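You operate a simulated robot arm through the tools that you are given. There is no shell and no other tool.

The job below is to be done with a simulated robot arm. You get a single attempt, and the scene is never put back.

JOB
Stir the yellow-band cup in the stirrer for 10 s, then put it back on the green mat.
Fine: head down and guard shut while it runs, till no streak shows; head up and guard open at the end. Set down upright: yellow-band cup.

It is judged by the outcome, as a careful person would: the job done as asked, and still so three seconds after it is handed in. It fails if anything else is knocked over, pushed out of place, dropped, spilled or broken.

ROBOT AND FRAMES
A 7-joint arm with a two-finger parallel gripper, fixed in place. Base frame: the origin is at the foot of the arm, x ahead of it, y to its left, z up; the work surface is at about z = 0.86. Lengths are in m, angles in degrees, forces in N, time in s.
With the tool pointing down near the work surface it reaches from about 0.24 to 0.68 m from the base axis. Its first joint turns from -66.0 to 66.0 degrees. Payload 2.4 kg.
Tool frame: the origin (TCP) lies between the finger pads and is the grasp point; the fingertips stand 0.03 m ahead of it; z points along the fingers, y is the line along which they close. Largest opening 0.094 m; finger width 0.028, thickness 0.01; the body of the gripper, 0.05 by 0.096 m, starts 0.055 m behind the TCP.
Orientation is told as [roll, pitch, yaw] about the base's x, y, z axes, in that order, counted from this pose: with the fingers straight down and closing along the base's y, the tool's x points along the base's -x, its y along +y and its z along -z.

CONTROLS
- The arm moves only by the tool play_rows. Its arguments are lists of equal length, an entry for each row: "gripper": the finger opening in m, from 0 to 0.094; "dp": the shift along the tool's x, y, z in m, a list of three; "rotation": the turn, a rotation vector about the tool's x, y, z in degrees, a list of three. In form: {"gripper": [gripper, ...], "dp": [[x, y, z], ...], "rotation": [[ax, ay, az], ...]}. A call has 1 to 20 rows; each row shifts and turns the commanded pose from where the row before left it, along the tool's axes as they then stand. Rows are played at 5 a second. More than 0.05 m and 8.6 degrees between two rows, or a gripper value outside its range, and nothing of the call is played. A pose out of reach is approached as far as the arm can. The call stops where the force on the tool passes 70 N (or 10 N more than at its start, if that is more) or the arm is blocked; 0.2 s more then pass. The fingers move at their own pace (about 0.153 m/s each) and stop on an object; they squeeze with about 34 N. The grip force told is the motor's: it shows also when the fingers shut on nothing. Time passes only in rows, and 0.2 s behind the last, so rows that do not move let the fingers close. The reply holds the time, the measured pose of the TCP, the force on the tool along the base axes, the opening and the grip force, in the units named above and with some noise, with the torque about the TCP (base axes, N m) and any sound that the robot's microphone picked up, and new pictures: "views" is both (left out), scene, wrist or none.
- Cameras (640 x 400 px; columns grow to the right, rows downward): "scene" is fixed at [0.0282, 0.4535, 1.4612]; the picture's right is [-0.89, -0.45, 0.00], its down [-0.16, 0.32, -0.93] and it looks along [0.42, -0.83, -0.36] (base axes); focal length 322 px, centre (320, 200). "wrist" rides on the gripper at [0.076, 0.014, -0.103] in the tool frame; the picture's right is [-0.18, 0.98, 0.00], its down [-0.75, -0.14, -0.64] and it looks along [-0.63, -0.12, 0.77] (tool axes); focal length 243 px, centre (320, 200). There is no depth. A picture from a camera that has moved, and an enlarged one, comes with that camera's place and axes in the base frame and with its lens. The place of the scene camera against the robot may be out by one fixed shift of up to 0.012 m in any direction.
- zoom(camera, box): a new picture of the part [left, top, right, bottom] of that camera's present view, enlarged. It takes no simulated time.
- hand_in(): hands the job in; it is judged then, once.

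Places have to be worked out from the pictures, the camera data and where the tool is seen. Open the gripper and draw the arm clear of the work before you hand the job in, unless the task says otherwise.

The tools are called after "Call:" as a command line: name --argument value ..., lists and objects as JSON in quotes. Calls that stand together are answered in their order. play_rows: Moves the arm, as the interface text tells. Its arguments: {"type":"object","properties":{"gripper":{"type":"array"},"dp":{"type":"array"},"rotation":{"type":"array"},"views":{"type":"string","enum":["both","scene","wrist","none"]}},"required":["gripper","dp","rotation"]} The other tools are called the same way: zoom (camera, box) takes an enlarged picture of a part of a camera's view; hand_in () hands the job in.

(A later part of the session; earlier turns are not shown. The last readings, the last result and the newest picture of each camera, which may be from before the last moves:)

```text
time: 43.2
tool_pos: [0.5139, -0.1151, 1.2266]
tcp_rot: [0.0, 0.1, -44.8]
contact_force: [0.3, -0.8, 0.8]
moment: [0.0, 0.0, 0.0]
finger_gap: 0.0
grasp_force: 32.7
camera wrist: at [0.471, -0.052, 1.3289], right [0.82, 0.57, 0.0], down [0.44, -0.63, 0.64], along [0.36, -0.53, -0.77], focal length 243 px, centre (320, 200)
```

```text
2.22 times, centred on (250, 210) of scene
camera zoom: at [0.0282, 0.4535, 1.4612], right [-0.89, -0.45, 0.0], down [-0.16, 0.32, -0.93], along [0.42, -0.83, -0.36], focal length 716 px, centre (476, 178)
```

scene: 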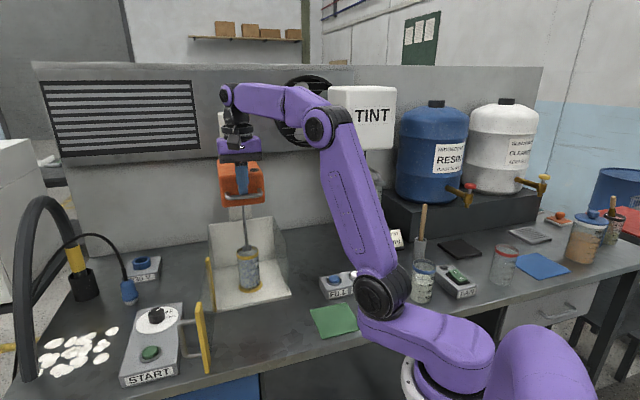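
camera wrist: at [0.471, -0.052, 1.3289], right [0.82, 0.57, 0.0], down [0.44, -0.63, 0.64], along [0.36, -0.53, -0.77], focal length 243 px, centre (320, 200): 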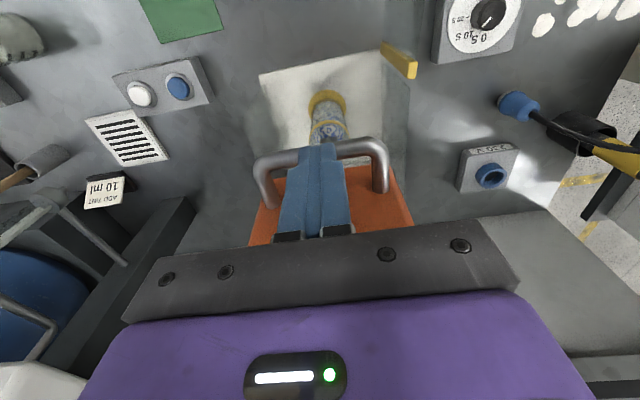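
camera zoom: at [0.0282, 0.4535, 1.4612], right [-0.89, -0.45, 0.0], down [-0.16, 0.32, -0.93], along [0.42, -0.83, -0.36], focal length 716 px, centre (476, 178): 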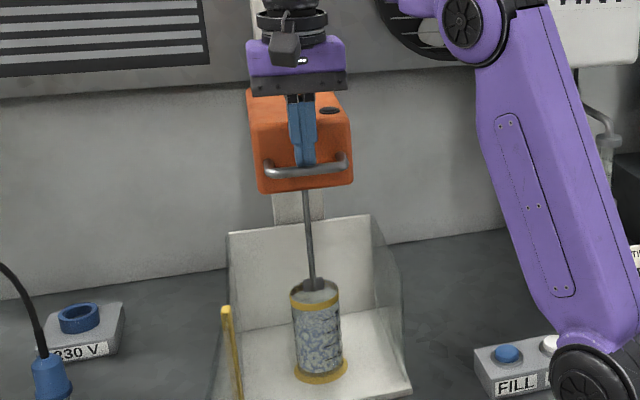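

The head slides down easily and the blade is entering over the cup's centre. I'll keep pressing in small steps.

Call:
play_rows --gripper '[0.0, 0.0, 0.0, 0.0]' --dp '[[0, 0, 0.01], [0, 0, 0.01], [0, 0, 0.01], [0, 0, 0]]' --rotation '[[0, 0, 0], [0, 0, 0], [0, 0, 0], [0, 0, 0]]'

Call:
zoom --camera "scene" --box '[190, 140, 310, 310]'

```text
time: 44.2
tool_pos: [0.513, -0.1159, 1.1956]
tcp_rot: [0.0, 0.0, -44.8]
contact_force: [0.6, 0.7, 0.4]
moment: [0.04, -0.02, -0.03]
finger_gap: 0.0
grasp_force: 33.2
camera wrist: at [0.4706, -0.0531, 1.2997], right [0.82, 0.57, 0.0], down [0.44, -0.63, 0.64], along [0.36, -0.53, -0.77], focal length 243 px, centre (320, 200)
```

scene: 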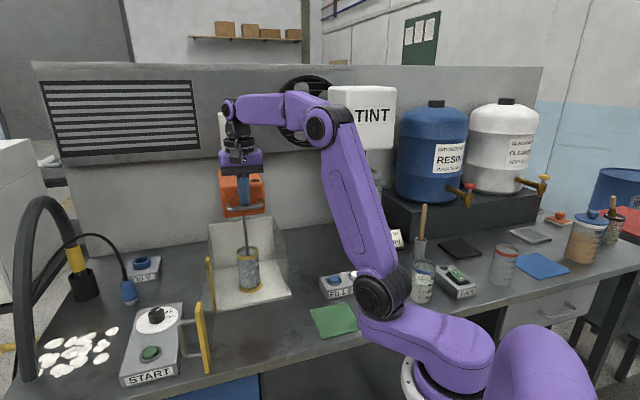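
wrist: 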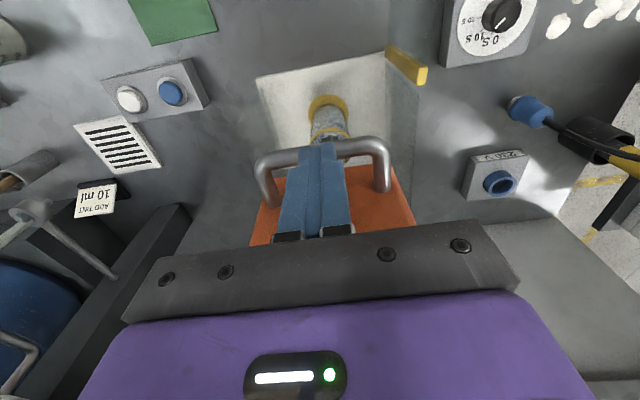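

```text
2.35 times, centred on (250, 225) of scene
camera zoom: at [0.0281, 0.4535, 1.4612], right [-0.89, -0.45, 0.0], down [-0.16, 0.32, -0.93], along [0.42, -0.83, -0.36], focal length 758 px, centre (485, 141)
```

zoom: 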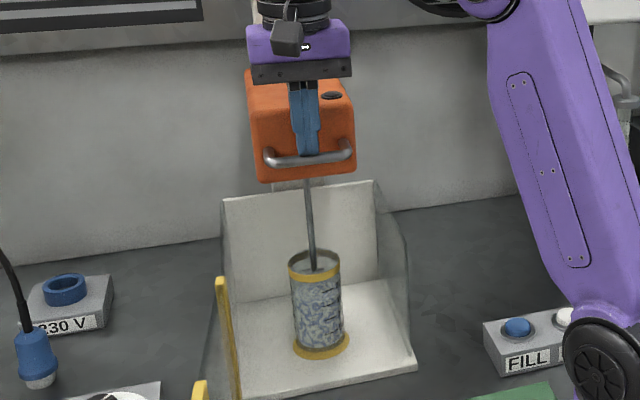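

The blade is inside the cup, centred, and the force is negligible. I'll continue down.

Call:
play_rows --gripper '[0.0, 0.0, 0.0, 0.0, 0.0]' --dp '[[0, 0, 0.01], [0, 0, 0.01], [0, 0, 0.01], [0, 0, 0.01], [0, 0, 0]]' --rotation '[[0, 0, 0], [0, 0, 0], [0, 0, 0], [0, 0, 0], [0, 0, 0]]'

Call:
zoom --camera "scene" --box '[190, 140, 310, 310]'

```text
time: 45.4
tool_pos: [0.5143, -0.1149, 1.1564]
tcp_rot: [0.0, 0.0, -44.8]
contact_force: [-0.4, -1.2, 0.9]
moment: [-0.04, -0.03, -0.02]
finger_gap: 0.0002
grasp_force: 33.0
camera wrist: at [0.4721, -0.052, 1.2589], right [0.82, 0.57, 0.0], down [0.44, -0.63, 0.64], along [0.36, -0.53, -0.77], focal length 243 px, centre (320, 200)
```

scene: 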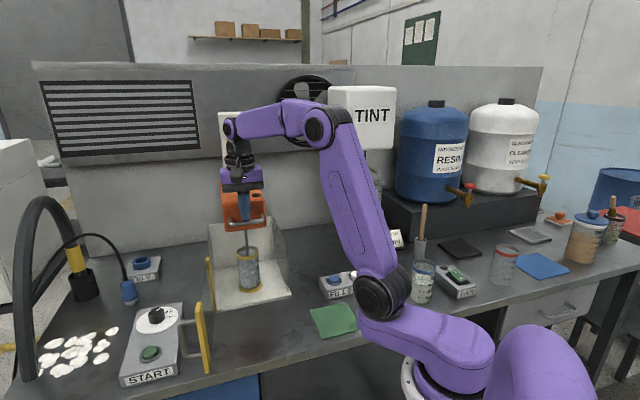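
wrist: 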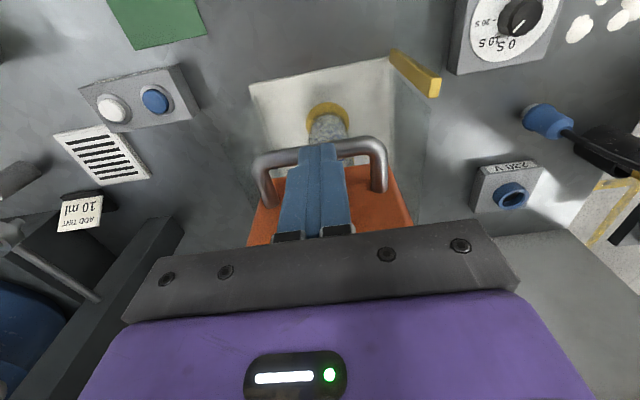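

```text
2.35 times, centred on (250, 225) of scene
camera zoom: at [0.0281, 0.4534, 1.4612], right [-0.89, -0.45, 0.0], down [-0.16, 0.32, -0.93], along [0.42, -0.83, -0.36], focal length 758 px, centre (485, 141)
```

zoom: 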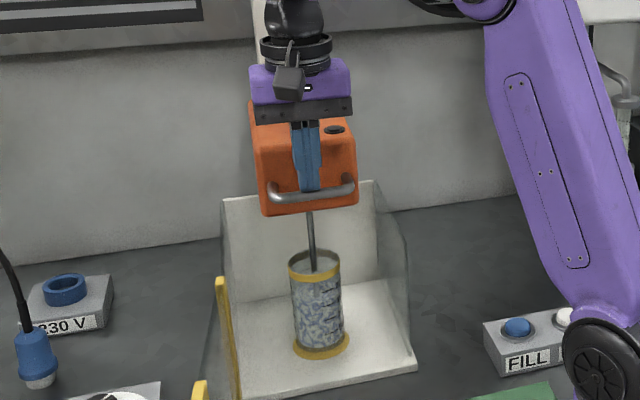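

The head is about 9 cm down and still moves freely. I'll go on in smaller steps until it bottoms out.

Call:
play_rows --gripper '[0.0, 0.0, 0.0, 0.0, 0.0]' --dp '[[0, 0, 0.006], [0, 0, 0.006], [0, 0, 0.006], [0, 0, 0.006], [0, 0, 0]]' --rotation '[[0, 0, 0], [0, 0, 0], [0, 0, 0], [0, 0, 0], [0, 0, 0]]'

Call:
zoom --camera "scene" --box '[190, 140, 310, 310]'

```text
time: 46.6
tool_pos: [0.5142, -0.1141, 1.133]
tcp_rot: [0.0, 0.0, -44.8]
contact_force: [-0.8, -0.5, 0.5]
moment: [-0.02, 0.04, 0.0]
finger_gap: 0.0002
grasp_force: 32.9
camera wrist: at [0.4713, -0.052, 1.2356], right [0.82, 0.57, 0.0], down [0.44, -0.63, 0.64], along [0.36, -0.53, -0.77], focal length 243 px, centre (320, 200)
```

scene: 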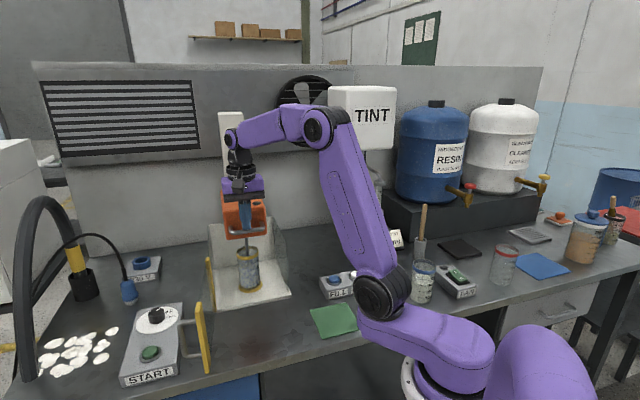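
wrist: 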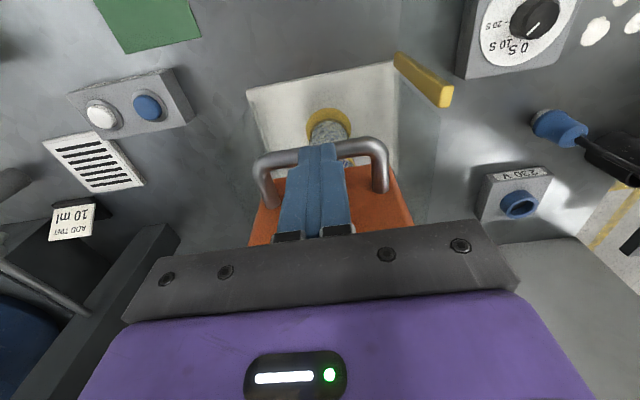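

```text
2.35 times, centred on (250, 225) of scene
camera zoom: at [0.0281, 0.4535, 1.4612], right [-0.89, -0.45, 0.0], down [-0.16, 0.32, -0.93], along [0.42, -0.83, -0.36], focal length 758 px, centre (485, 141)
```

zoom: 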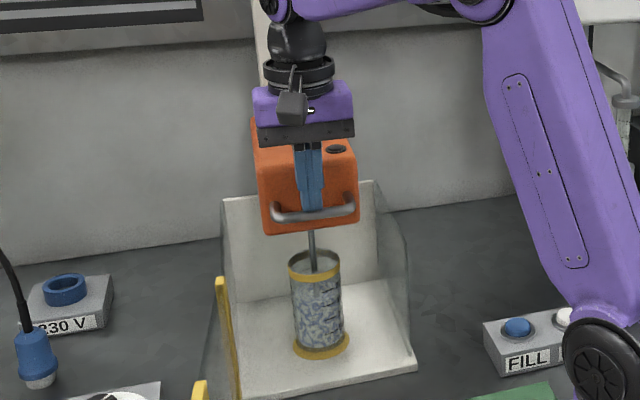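

It's still free, with the blade bottom estimated near 0.90. I'll take finer steps to find the end stop.

Call:
play_rows --gripper '[0.0, 0.0, 0.0, 0.0]' --dp '[[0, 0, 0.004], [0, 0, 0.004], [0, 0, 0.004], [0, 0, 0]]' --rotation '[[0, 0, 0], [0, 0, 0], [0, 0, 0], [0, 0, 0]]'

Call:
zoom --camera "scene" --box '[190, 140, 310, 310]'

```text
time: 47.6
tool_pos: [0.5144, -0.116, 1.1207]
tcp_rot: [0.0, -0.1, -44.7]
contact_force: [-1.2, 1.0, 6.7]
moment: [0.03, 0.0, 0.0]
finger_gap: 0.0
grasp_force: 32.9
camera wrist: at [0.4718, -0.0528, 1.2237], right [0.82, 0.57, 0.0], down [0.43, -0.63, 0.64], along [0.37, -0.53, -0.77], focal length 243 px, centre (320, 200)
```

scene: 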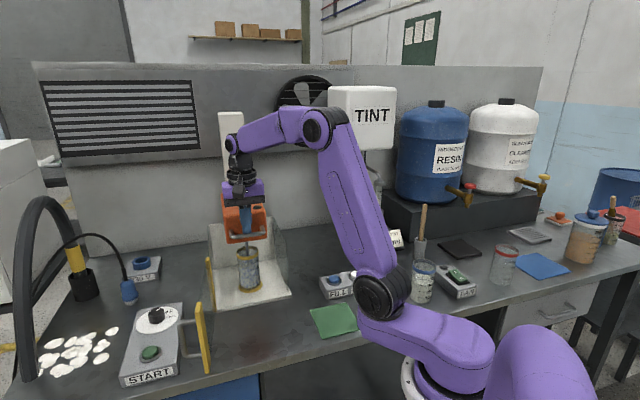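
wrist: 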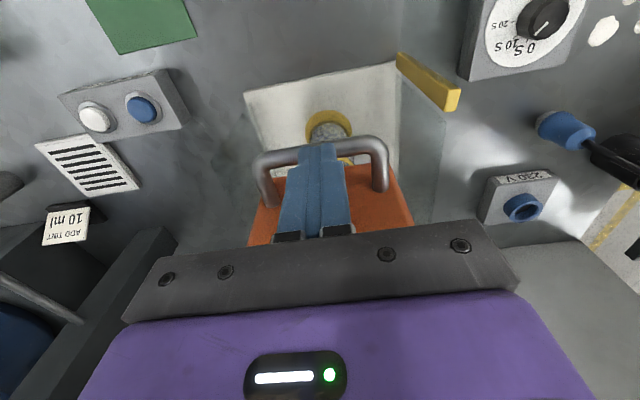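

```text
2.35 times, centred on (250, 225) of scene
camera zoom: at [0.028, 0.4535, 1.4612], right [-0.89, -0.45, 0.0], down [-0.16, 0.32, -0.93], along [0.42, -0.83, -0.36], focal length 758 px, centre (485, 141)
```

zoom: 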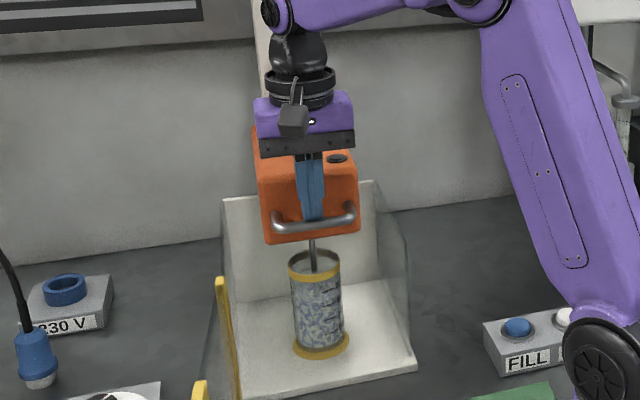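

Force rose to 6.7 N, which suggests an end stop, so I'll press a few millimetres more to confirm.

Call:
play_rows --gripper '[0.0, 0.0, 0.0]' --dp '[[0, 0, 0.002], [0, 0, 0.002], [0, 0, 0]]' --rotation '[[0, 0, 0], [0, 0, 0], [0, 0, 0]]' --views "none"

```text
time: 48.4
tool_pos: [0.5149, -0.1144, 1.12]
tcp_rot: [0.3, -0.5, -44.8]
contact_force: [-9.0, -0.4, 48.8]
moment: [-0.02, 0.32, 0.24]
finger_gap: 0.0
grasp_force: 33.0
```

The head is at its bottom stop (48 N, no further travel, TCP 1.120). I'll lift off the handle and check that the head stays down.

Call:
play_rows --gripper '[0.0, 0.0, 0.0, 0.0, 0.0, 0.0]' --dp '[[0, 0, -0.01], [0, 0, -0.03], [0, 0, -0.035], [0.02, 0, -0.035], [0.03, 0, -0.02], [0, 0, 0]]' --rotation '[[0, 0, 0], [0, 0, 0], [0, 0, 0], [0, 0, 0], [0, 0, 0], [0, 0, 0]]'

Call:
zoom --camera "scene" --box '[190, 140, 310, 310]'

Call:
zoom --camera "wrist" --box '[240, 0, 560, 200]'

```text
time: 49.8
tool_pos: [0.4774, -0.0801, 1.2488]
tcp_rot: [0.0, 0.0, -44.8]
contact_force: [-0.4, 0.1, -0.4]
moment: [0.0, 0.01, -0.01]
finger_gap: 0.0001
grasp_force: 33.0
camera wrist: at [0.4345, -0.0189, 1.352], right [0.82, 0.57, 0.0], down [0.44, -0.63, 0.64], along [0.36, -0.53, -0.77], focal length 243 px, centre (320, 200)
```

scene: 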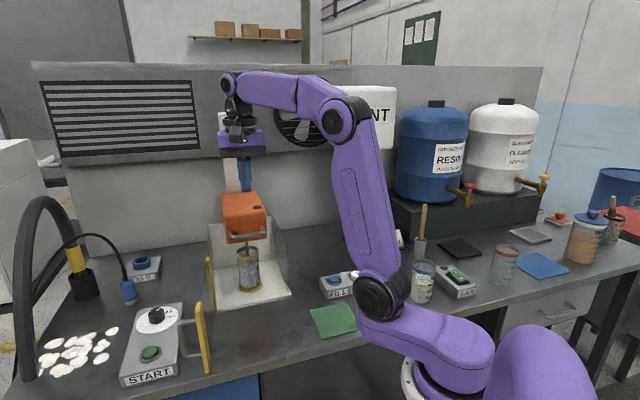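
wrist: 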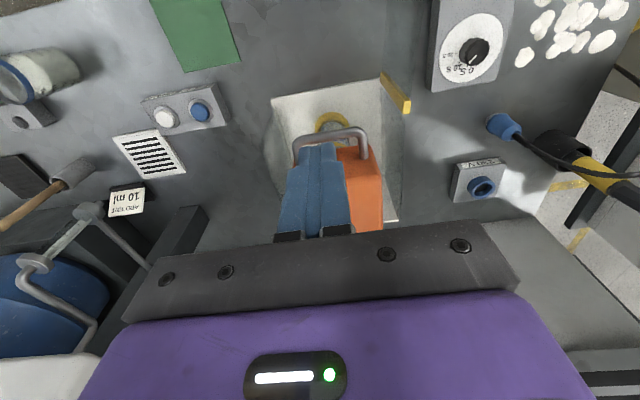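

```text
2.35 times, centred on (250, 225) of scene
camera zoom: at [0.0281, 0.4535, 1.4612], right [-0.89, -0.45, 0.0], down [-0.16, 0.32, -0.93], along [0.42, -0.83, -0.36], focal length 758 px, centre (485, 141)
```

zoom: 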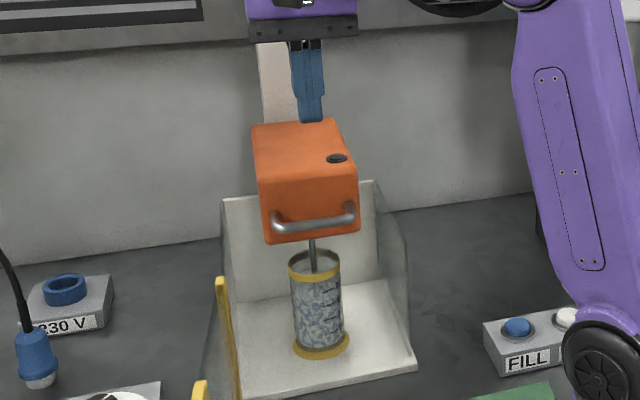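

```text
2.00 times, centred on (400, 100) of wrist
camera zoom: at [0.4345, -0.0189, 1.352], right [0.82, 0.57, 0.0], down [0.44, -0.63, 0.64], along [0.36, -0.53, -0.77], focal length 485 px, centre (160, 400)
```

zoom: 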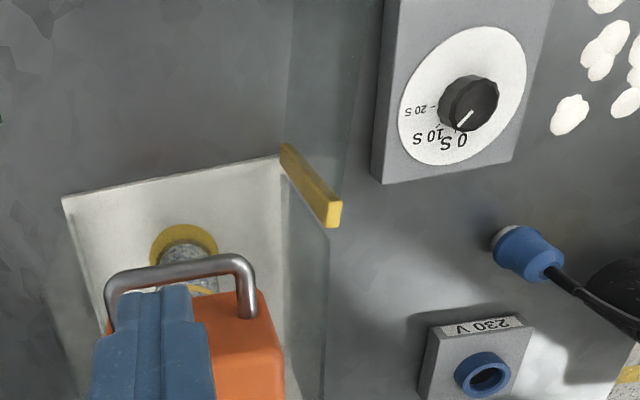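

The head stays down on its own. Before closing the guard I'll double-check the dial pointer in this view.

Call:
zoom --camera "wrist" --box '[430, 0, 520, 90]'

Call:
zoom --camera "scene" --box '[125, 295, 205, 345]'

```text
4.44 times, centred on (475, 45) of wrist
camera zoom: at [0.4345, -0.0189, 1.352], right [0.82, 0.57, 0.0], down [0.44, -0.63, 0.64], along [0.36, -0.53, -0.77], focal length 1078 px, centre (-369, 889)
```

zoom: 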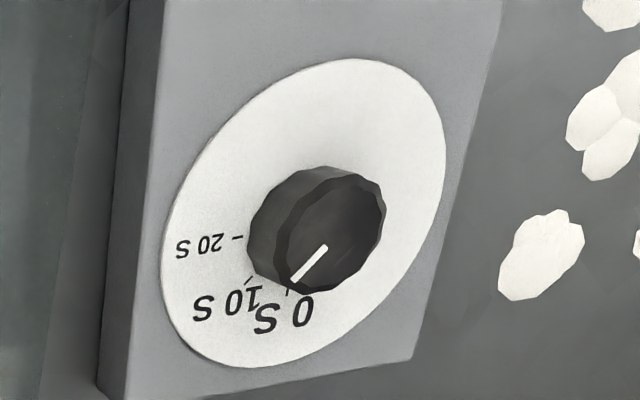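

```text
8.00 times, centred on (165, 320) of scene
camera zoom: at [0.0281, 0.4535, 1.4612], right [-0.89, -0.45, 0.0], down [-0.16, 0.32, -0.93], along [0.42, -0.83, -0.36], focal length 2578 px, centre (1560, -760)
```

zoom: 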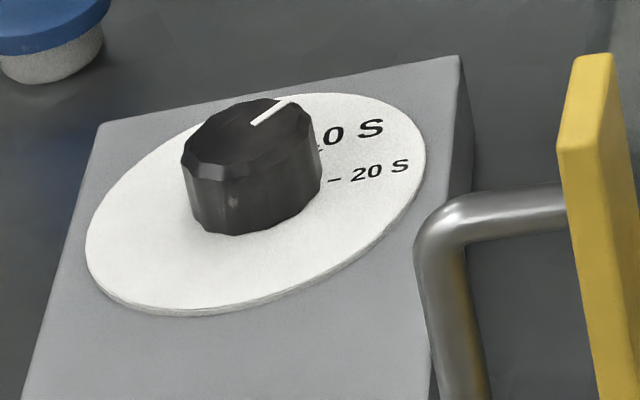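

The pointer lies on the 10 S tick. For the guard, I put the hinge at about (0.584, -0.043), the door length at 0.20 m, and its handle bar at about (0.50, 0.12), z 0.92–1.005. I'll move above a point just outside the handle.

Call:
play_rows --gripper '[0.0, 0.0, 0.0, 0.0, 0.0, 0.0, 0.0]' --dp '[[0.02, 0.0324, 0], [0.02, 0.0324, 0], [0.02, 0.0324, 0], [0.02, 0.0324, 0], [0.02, 0.0324, 0], [0.02, 0.0324, 0], [0, 0, 0]]' --rotation '[[0, 0, 0], [0, 0, 0], [0, 0, 0], [0, 0, 0], [0, 0, 0], [0, 0, 0], [0, 0, 0]]'

Call:
zoom --camera "wrist" --box '[180, 0, 440, 200]'

Call:
zoom --camera "scene" --box '[100, 240, 260, 390]'

```text
time: 51.4
tool_pos: [0.5298, 0.1438, 1.2489]
tcp_rot: [0.0, 0.0, -44.8]
contact_force: [0.2, 0.2, -0.8]
moment: [-0.01, -0.01, 0.0]
finger_gap: 0.0
grasp_force: 33.1
camera wrist: at [0.4879, 0.2061, 1.3516], right [0.82, 0.57, 0.0], down [0.44, -0.63, 0.64], along [0.36, -0.53, -0.77], focal length 243 px, centre (320, 200)
```

scene: 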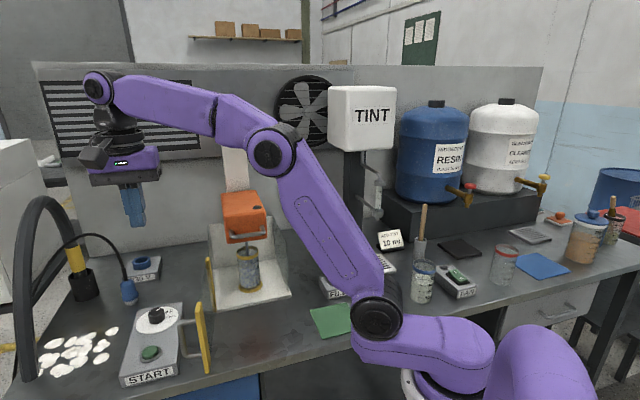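
wrist: 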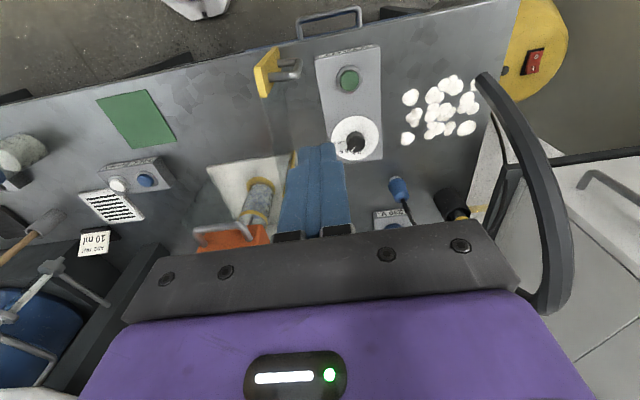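

```text
2.00 times, centred on (310, 100) of wrist
camera zoom: at [0.4879, 0.2061, 1.3516], right [0.82, 0.57, 0.0], down [0.44, -0.63, 0.64], along [0.36, -0.53, -0.77], focal length 485 px, centre (340, 400)
```

zoom: 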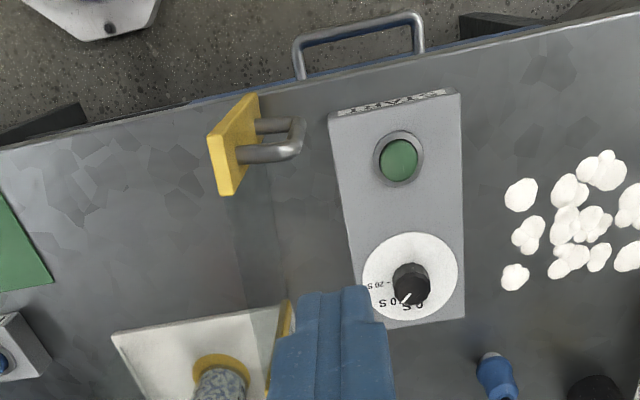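

```text
2.67 times, centred on (180, 315) of scene
camera zoom: at [0.0281, 0.4535, 1.4612], right [-0.89, -0.45, 0.0], down [-0.16, 0.32, -0.93], along [0.42, -0.83, -0.36], focal length 860 px, centre (693, -107)
```

zoom: 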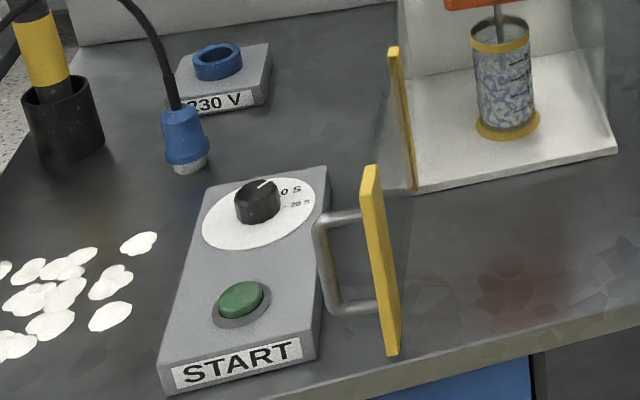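

The bar is confirmed at about (0.503, 0.121) with my fingertips 3.5 cm outside it. I'll descend to TCP z≈0.985, with the tips at 0.955 and above the START box.

Call:
play_rows --gripper '[0.0, 0.0, 0.0, 0.0, 0.0, 0.0, 0.0, 0.0]' --dp '[[0, 0, 0.04], [0, 0, 0.04], [0, 0, 0.04], [0, 0, 0.04], [0, 0, 0.04], [0, 0, 0.04], [0, 0, 0.024], [0, 0, 0]]' --rotation '[[0, 0, 0], [0, 0, 0], [0, 0, 0], [0, 0, 0], [0, 0, 0], [0, 0, 0], [0, 0, 0], [0, 0, 0]]'

Call:
zoom --camera "scene" --box '[100, 240, 260, 390]'

Call:
zoom --camera "wrist" --box '[180, 0, 440, 200]'

```text
time: 53.2
tool_pos: [0.5292, 0.1395, 0.9844]
tcp_rot: [0.0, -0.1, -44.8]
contact_force: [-0.2, 0.5, 1.2]
moment: [0.02, 0.03, 0.0]
finger_gap: 0.0
grasp_force: 33.0
camera wrist: at [0.4866, 0.2026, 1.0863], right [0.82, 0.57, 0.0], down [0.44, -0.63, 0.64], along [0.36, -0.53, -0.77], focal length 243 px, centre (320, 200)
```

scene: 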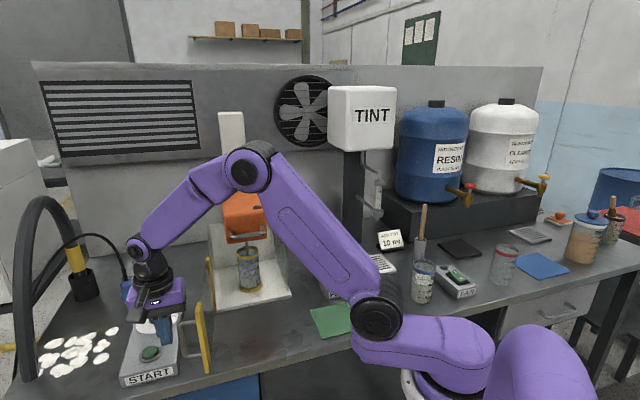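
wrist: 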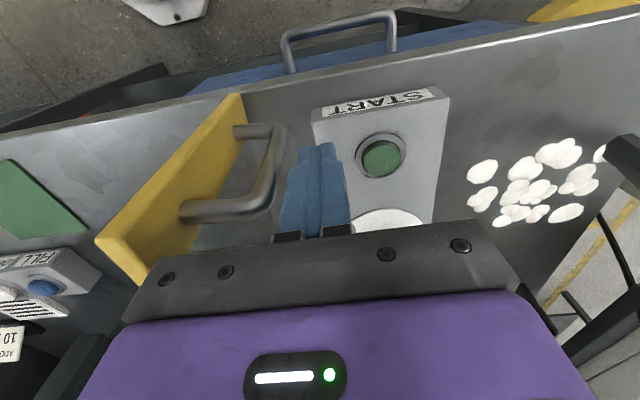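

```text
2.67 times, centred on (180, 315) of scene
camera zoom: at [0.0282, 0.4535, 1.4612], right [-0.89, -0.45, 0.0], down [-0.16, 0.32, -0.93], along [0.42, -0.83, -0.36], focal length 860 px, centre (693, -107)
```

zoom: 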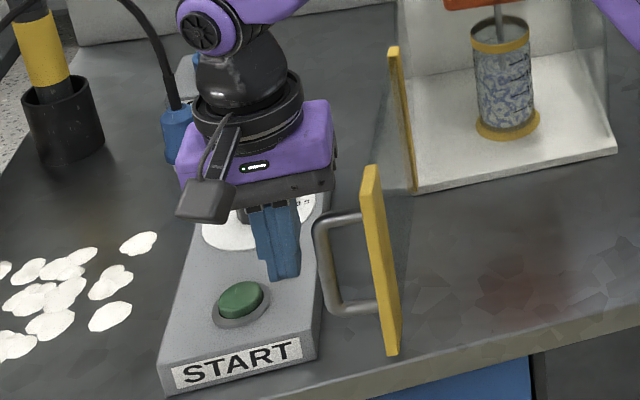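

```text
2.00 times, centred on (310, 100) of wrist
camera zoom: at [0.4866, 0.2026, 1.0863], right [0.82, 0.57, 0.0], down [0.44, -0.63, 0.64], along [0.36, -0.53, -0.77], focal length 485 px, centre (340, 400)
```

zoom: 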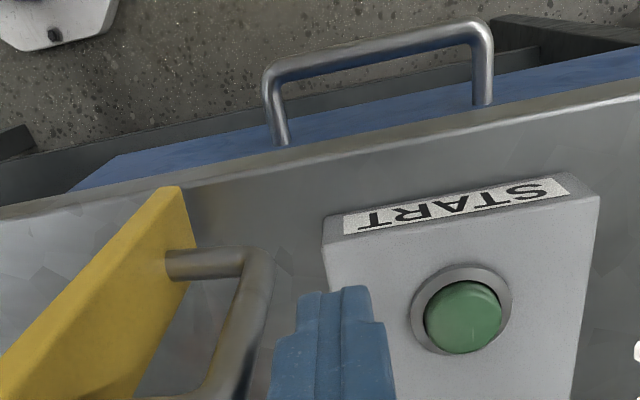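

The fingers are outside the bar, which I now place at (0.502, 0.131). I'll sweep the fingertips along the door's arc (radius about 0.197 around the hinge) for the first third and look.

Call:
play_rows --gripper '[0.0, 0.0, 0.0, 0.0, 0.0, 0.0]' --dp '[[0.0093, -0.0039, 0], [0.0083, -0.0197, 0], [0.0062, -0.0203, 0], [0.004, -0.021, 0], [0.0016, -0.0212, 0], [0, 0, 0]]' --rotation '[[0, 0, 0], [0, 0, 0], [0, 0, 0], [0, 0, 0], [0, 0, 0], [0, 0, 0]]'

Call:
zoom --camera "scene" --box '[120, 240, 280, 390]'

```text
time: 54.6
tool_pos: [0.4476, 0.0996, 0.9825]
tcp_rot: [0.1, 0.0, -44.8]
contact_force: [0.6, -0.2, -0.1]
moment: [0.01, 0.01, 0.0]
finger_gap: 0.0001
grasp_force: 32.9
camera wrist: at [0.4049, 0.1629, 1.0856], right [0.82, 0.57, 0.0], down [0.44, -0.63, 0.64], along [0.36, -0.53, -0.77], focal length 243 px, centre (320, 200)
```

scene: 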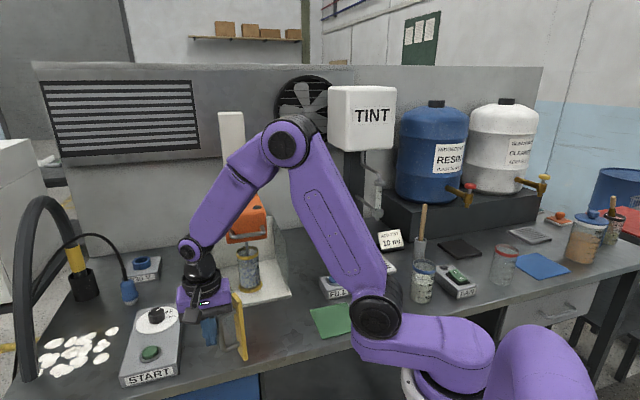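
wrist: 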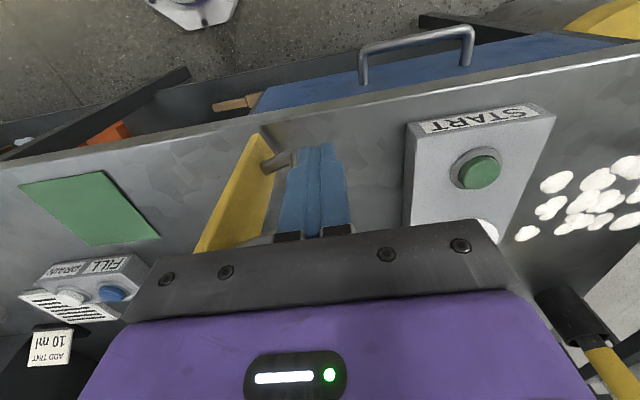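

```text
2.67 times, centred on (200, 315) of scene
camera zoom: at [0.0282, 0.4535, 1.4612], right [-0.89, -0.45, 0.0], down [-0.16, 0.32, -0.93], along [0.42, -0.83, -0.36], focal length 860 px, centre (640, -107)
```

zoom: 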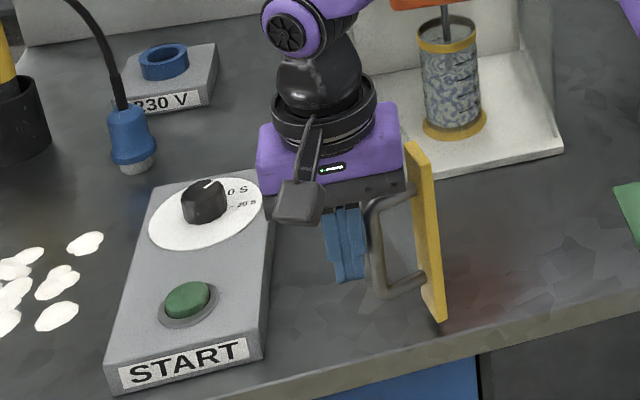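

The guard is swinging with the fingers and no force. I'll continue along the arc.

Call:
play_rows --gripper '[0.0, 0.0, 0.0, 0.0, 0.0]' --dp '[[-0.0006, -0.0214, 0], [-0.0029, -0.0211, 0], [-0.0052, -0.0207, 0], [-0.0074, -0.02, 0], [0, 0, 0]]' --rotation '[[0, 0, 0], [0, 0, 0], [0, 0, 0], [0, 0, 0], [0, 0, 0]]'

Call:
zoom --camera "scene" --box '[150, 220, 310, 370]'

```text
time: 55.8
tool_pos: [0.4035, 0.0305, 0.9841]
tcp_rot: [0.1, -0.1, -44.8]
contact_force: [-0.8, -0.8, 0.6]
moment: [-0.03, 0.0, -0.02]
finger_gap: 0.0002
grasp_force: 33.2
camera wrist: at [0.3603, 0.0934, 1.086], right [0.82, 0.57, 0.0], down [0.44, -0.63, 0.64], along [0.36, -0.53, -0.77], focal length 243 px, centre (320, 200)
```

scene: 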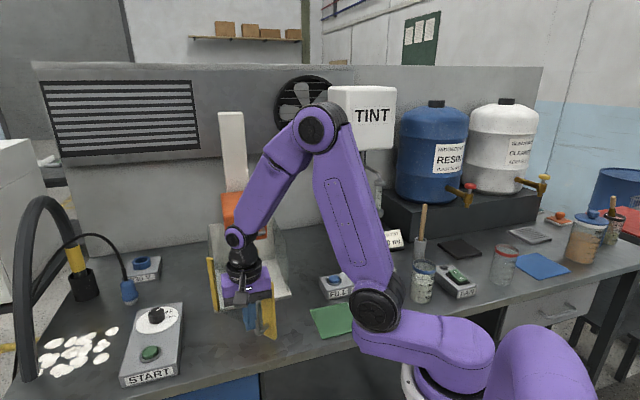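
wrist: 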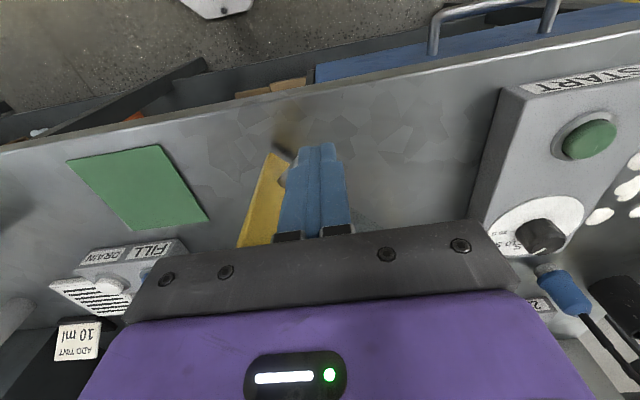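

```text
2.67 times, centred on (230, 295) of scene
camera zoom: at [0.0282, 0.4535, 1.4612], right [-0.89, -0.45, 0.0], down [-0.16, 0.32, -0.93], along [0.42, -0.83, -0.36], focal length 860 px, centre (560, -53)
```

zoom: 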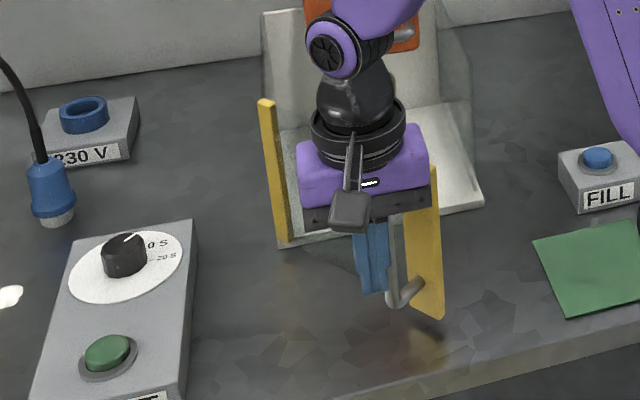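

The geometry confirms the finger is outside the bar with the door about halfway (θ≈174°). I'll raise 2 cm so the gripper body clears the plate's top, then continue the arc.

Call:
play_rows --gripper '[0.0, 0.0, 0.0, 0.0, 0.0, 0.0]' --dp '[[0, 0, -0.02], [-0.0086, -0.0222, 0], [-0.0115, -0.018, 0], [-0.0134, -0.0166, 0], [-0.0151, -0.015, 0], [0, 0, 0]]' --rotation '[[0, 0, 0], [0, 0, 0], [0, 0, 0], [0, 0, 0], [0, 0, 0], [0, 0, 0]]'

Call:
zoom --camera "scene" --box '[170, 200, 330, 350]'

```text
time: 57.2
tool_pos: [0.3866, -0.0559, 1.0038]
tcp_rot: [0.1, -0.1, -44.8]
contact_force: [-0.4, -0.2, -0.1]
moment: [-0.03, 0.02, 0.04]
finger_gap: 0.0
grasp_force: 33.2
camera wrist: at [0.3433, 0.0076, 1.1063], right [0.82, 0.57, 0.0], down [0.44, -0.63, 0.64], along [0.36, -0.53, -0.77], focal length 243 px, centre (320, 200)
```

scene: 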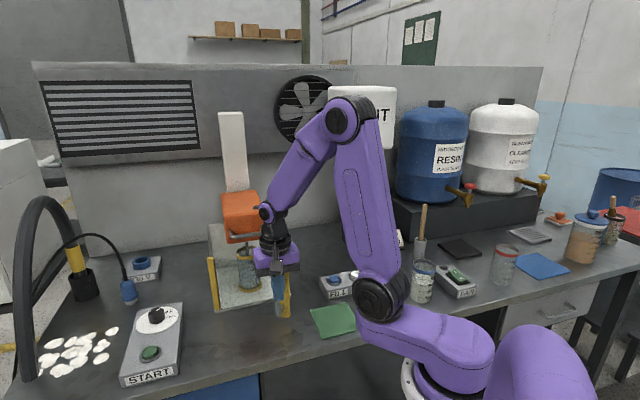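
wrist: 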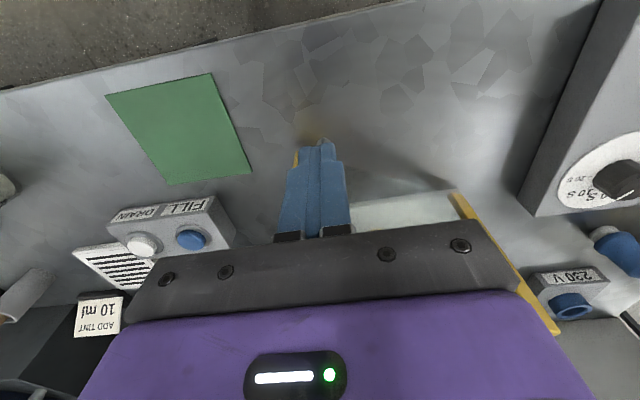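

```text
2.67 times, centred on (250, 275) of scene
camera zoom: at [0.0282, 0.4535, 1.4612], right [-0.89, -0.45, 0.0], down [-0.16, 0.32, -0.93], along [0.42, -0.83, -0.36], focal length 860 px, centre (507, 0)
```

zoom: 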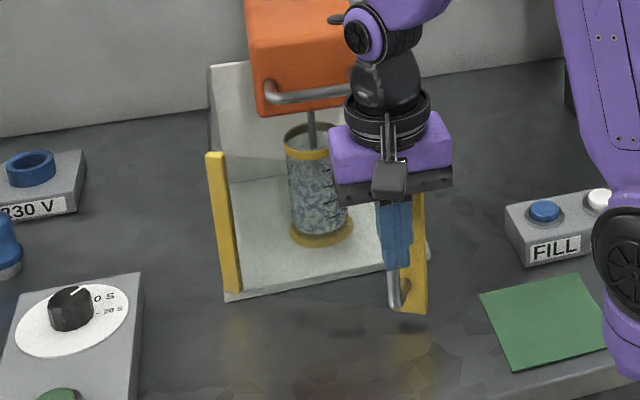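

The guard is about three quarters shut with the finger still on the bar. I'll play the remaining arc.

Call:
play_rows --gripper '[0.0, 0.0, 0.0, 0.0]' --dp '[[-0.0167, -0.0133, 0], [-0.0179, -0.0114, 0], [-0.0191, -0.0095, 0], [0, 0, 0]]' --rotation '[[0, 0, 0], [0, 0, 0], [0, 0, 0], [0, 0, 0]]'

Call:
zoom --camera "scene" --box '[180, 190, 340, 340]'

```text
time: 58.2
tool_pos: [0.3977, -0.1164, 1.0033]
tcp_rot: [0.0, 0.0, -44.8]
contact_force: [0.2, -0.3, -0.4]
moment: [-0.01, 0.01, 0.02]
finger_gap: 0.0002
grasp_force: 33.6
camera wrist: at [0.355, -0.0532, 1.1067], right [0.82, 0.57, 0.0], down [0.44, -0.63, 0.64], along [0.36, -0.53, -0.77], focal length 243 px, centre (320, 200)
```

scene: 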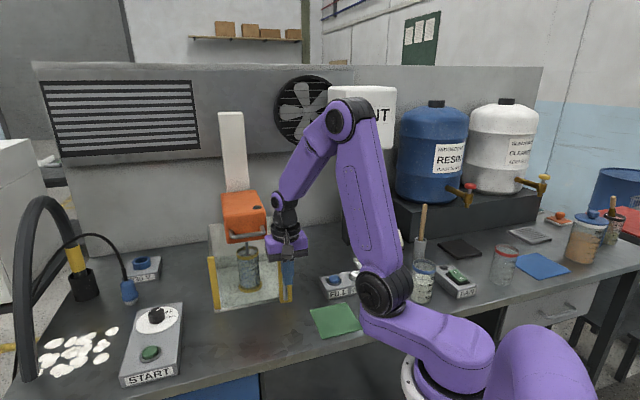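
wrist: 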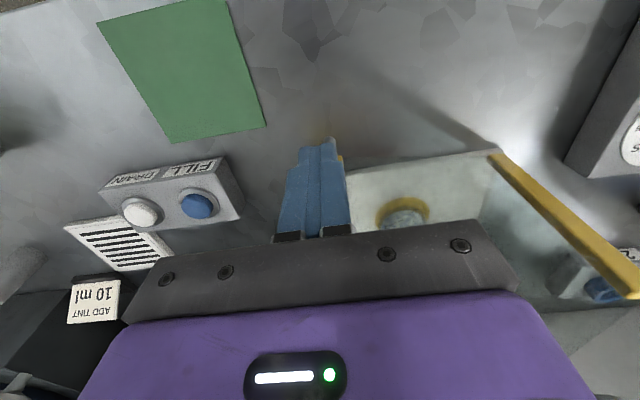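

```text
2.67 times, centred on (260, 265) of scene
camera zoom: at [0.0282, 0.4535, 1.4612], right [-0.89, -0.45, 0.0], down [-0.16, 0.32, -0.93], along [0.42, -0.83, -0.36], focal length 860 px, centre (480, 27)
```

zoom: 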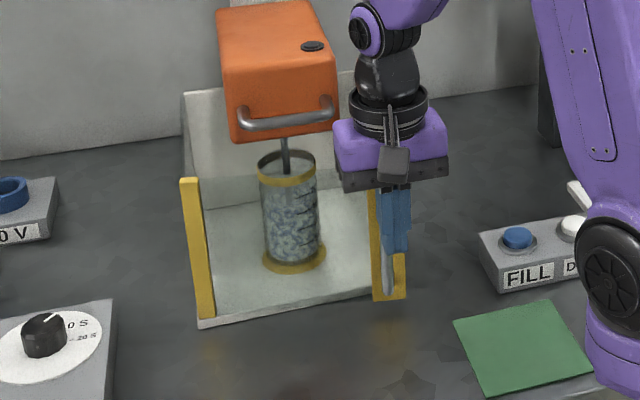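

It's almost shut. I'll push straight towards the stirrer in small steps until it stops.

Call:
play_rows --gripper '[0.0, 0.0, 0.0, 0.0]' --dp '[[-0.0125, 0.001, 0], [-0.006, 0, 0], [-0.004, 0, 0], [0, 0, 0]]' --rotation '[[0, 0, 0], [0, 0, 0], [0, 0, 0], [0, 0, 0]]'

Call:
zoom --camera "scene" --box '[180, 190, 340, 340]'

```text
time: 59.2
tool_pos: [0.4144, -0.1314, 1.0034]
tcp_rot: [-0.1, 0.0, -44.8]
contact_force: [0.1, -0.6, -0.5]
moment: [0.0, -0.01, 0.05]
finger_gap: 0.0
grasp_force: 33.0
camera wrist: at [0.3722, -0.0676, 1.1065], right [0.82, 0.57, 0.0], down [0.44, -0.63, 0.64], along [0.36, -0.53, -0.77], focal length 243 px, centre (320, 200)
```

scene: 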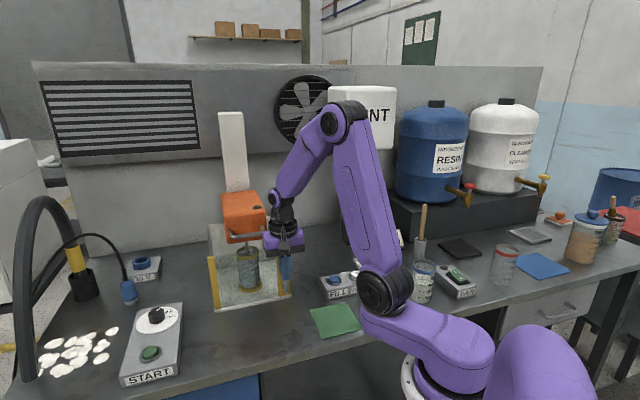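
wrist: 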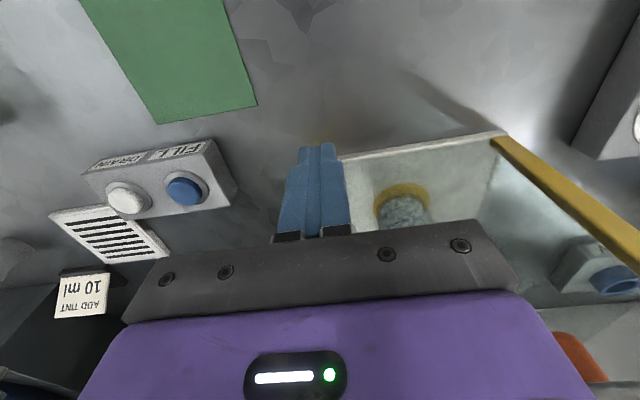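

```text
2.67 times, centred on (260, 265) of scene
camera zoom: at [0.0282, 0.4535, 1.4612], right [-0.89, -0.45, 0.0], down [-0.16, 0.32, -0.93], along [0.42, -0.83, -0.36], focal length 860 px, centre (480, 27)
```

zoom: 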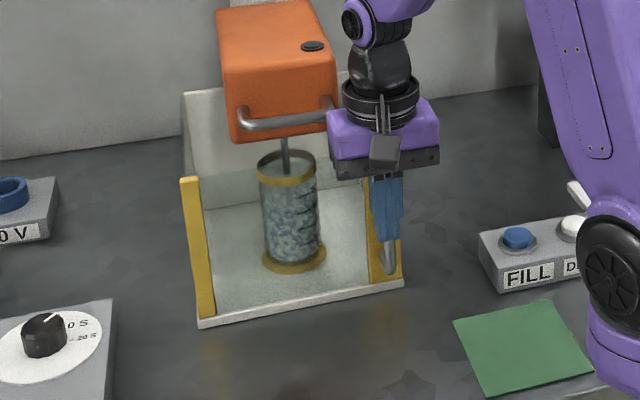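

It's near the frame but there's no resistance yet, so I'll push on in millimetre steps.

Call:
play_rows --gripper '[0.0, 0.0, 0.0, 0.0]' --dp '[[-0.004, 0, 0], [-0.003, 0, 0], [-0.003, 0, 0], [0, 0, 0]]' --rotation '[[0, 0, 0], [0, 0, 0], [0, 0, 0], [0, 0, 0]]'

Call:
zoom --camera "scene" --box '[180, 190, 340, 340]'

```text
time: 60.2
tool_pos: [0.4223, -0.1387, 1.0033]
tcp_rot: [-0.2, 0.2, -44.8]
contact_force: [-8.2, 7.5, 6.2]
moment: [0.18, 0.22, -0.07]
finger_gap: 0.0
grasp_force: 33.3
camera wrist: at [0.3801, -0.0753, 1.1058], right [0.82, 0.57, 0.0], down [0.44, -0.63, 0.64], along [0.36, -0.53, -0.77], focal length 243 px, centre (320, 200)
```

scene: 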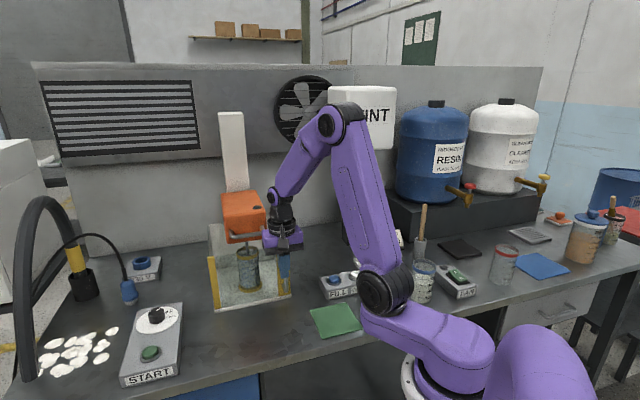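
wrist: 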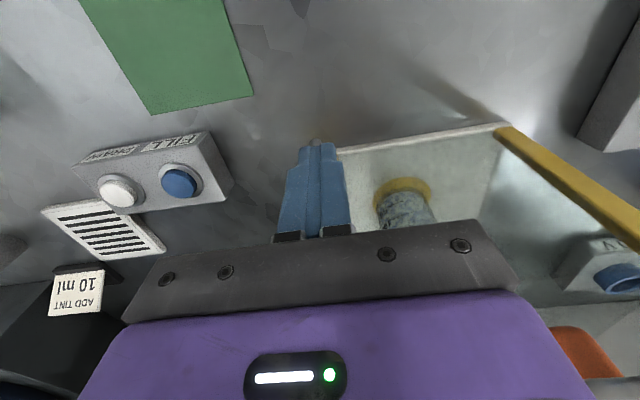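

```text
2.67 times, centred on (260, 265) of scene
camera zoom: at [0.0278, 0.4537, 1.4611], right [-0.89, -0.45, 0.0], down [-0.16, 0.32, -0.93], along [0.42, -0.83, -0.36], focal length 860 px, centre (480, 27)
```

zoom: 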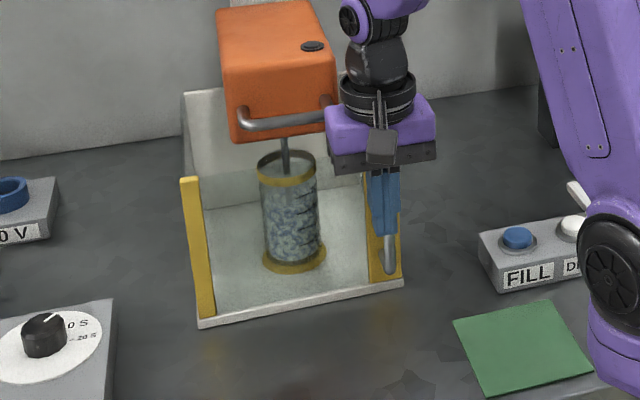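

About 11 N of resistance appeared, so the guard is at its stop. I'll give one more small press to seat it, then back away.

Call:
play_rows --gripper '[0.0, 0.0, 0.0]' --dp '[[-0.002, 0, 0], [-0.001, 0, 0], [0, 0, 0]]' --rotation '[[0, 0, 0], [0, 0, 0], [0, 0, 0]]' --views "none"

```text
time: 61.0
tool_pos: [0.424, -0.1391, 1.0022]
tcp_rot: [-0.3, 0.7, -44.7]
contact_force: [-20.1, 23.7, 7.2]
moment: [0.27, 0.32, -0.18]
finger_gap: 0.0
grasp_force: 32.6
```

The guard is seated (31 N, no movement). I'll back off along +n, rise, and check that both stay put.

Call:
play_rows --gripper '[0.0, 0.0, 0.0, 0.0, 0.0, 0.0, 0.0, 0.0]' --dp '[[0.015, 0, 0], [0.03, 0, 0], [0.03, 0.0, -0.01], [0, 0.02, -0.035], [0, 0.02, -0.035], [0, 0.02, -0.035], [0, 0.02, -0.035], [0, 0, 0]]' --rotation '[[0, 0, 0], [0, 0, 0], [0, 0, 0], [0, 0, 0], [0, 0, 0], [0, 0, 0], [0, 0, 0], [0, 0, 0]]'

Call:
zoom --camera "scene" --box '[180, 180, 320, 320]'

Call:
zoom --camera "wrist" --box '[220, 20, 500, 220]'

```text
time: 62.8
tool_pos: [0.4298, -0.0316, 1.1536]
tcp_rot: [0.0, 0.1, -44.7]
contact_force: [-0.8, -0.5, 0.0]
moment: [0.03, 0.02, 0.0]
finger_gap: 0.0
grasp_force: 32.6
camera wrist: at [0.3861, 0.0318, 1.2566], right [0.82, 0.57, 0.0], down [0.44, -0.63, 0.64], along [0.36, -0.53, -0.77], focal length 243 px, centre (320, 200)
```

scene: 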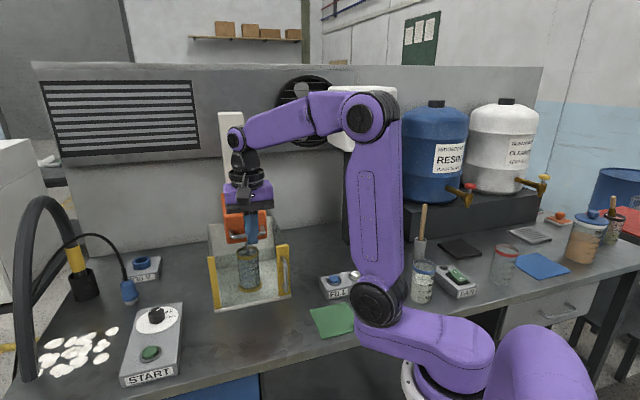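
wrist: 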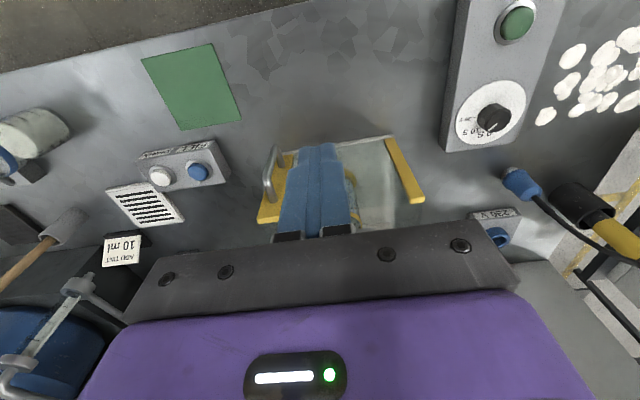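

```text
2.86 times, centred on (250, 250) of scene
camera zoom: at [0.0282, 0.4535, 1.4612], right [-0.89, -0.45, 0.0], down [-0.16, 0.32, -0.93], along [0.42, -0.83, -0.36], focal length 921 px, centre (520, 57)
```

zoom: 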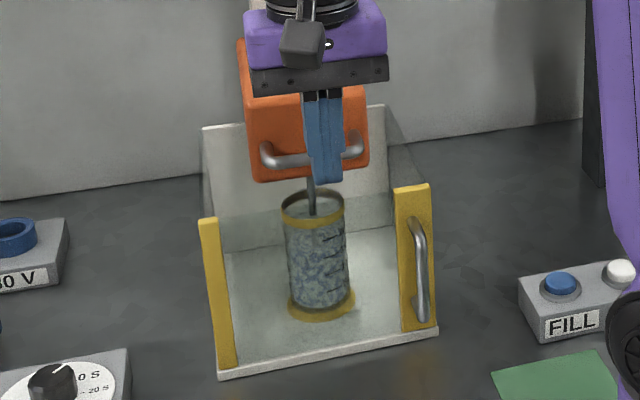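

```text
2.00 times, centred on (360, 120) of wrist
camera zoom: at [0.3861, 0.0318, 1.2566], right [0.82, 0.57, 0.0], down [0.44, -0.63, 0.64], along [0.36, -0.53, -0.77], focal length 485 px, centre (240, 360)
```

zoom: 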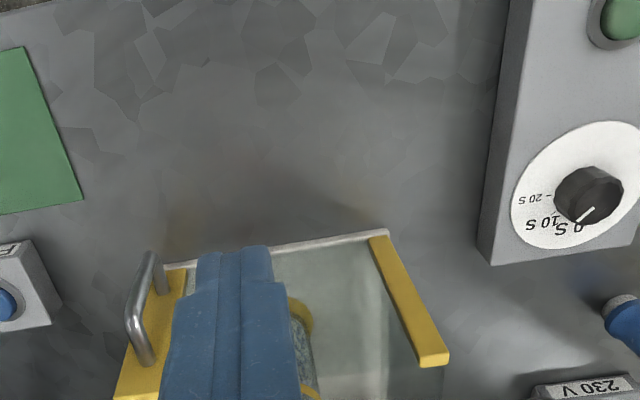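

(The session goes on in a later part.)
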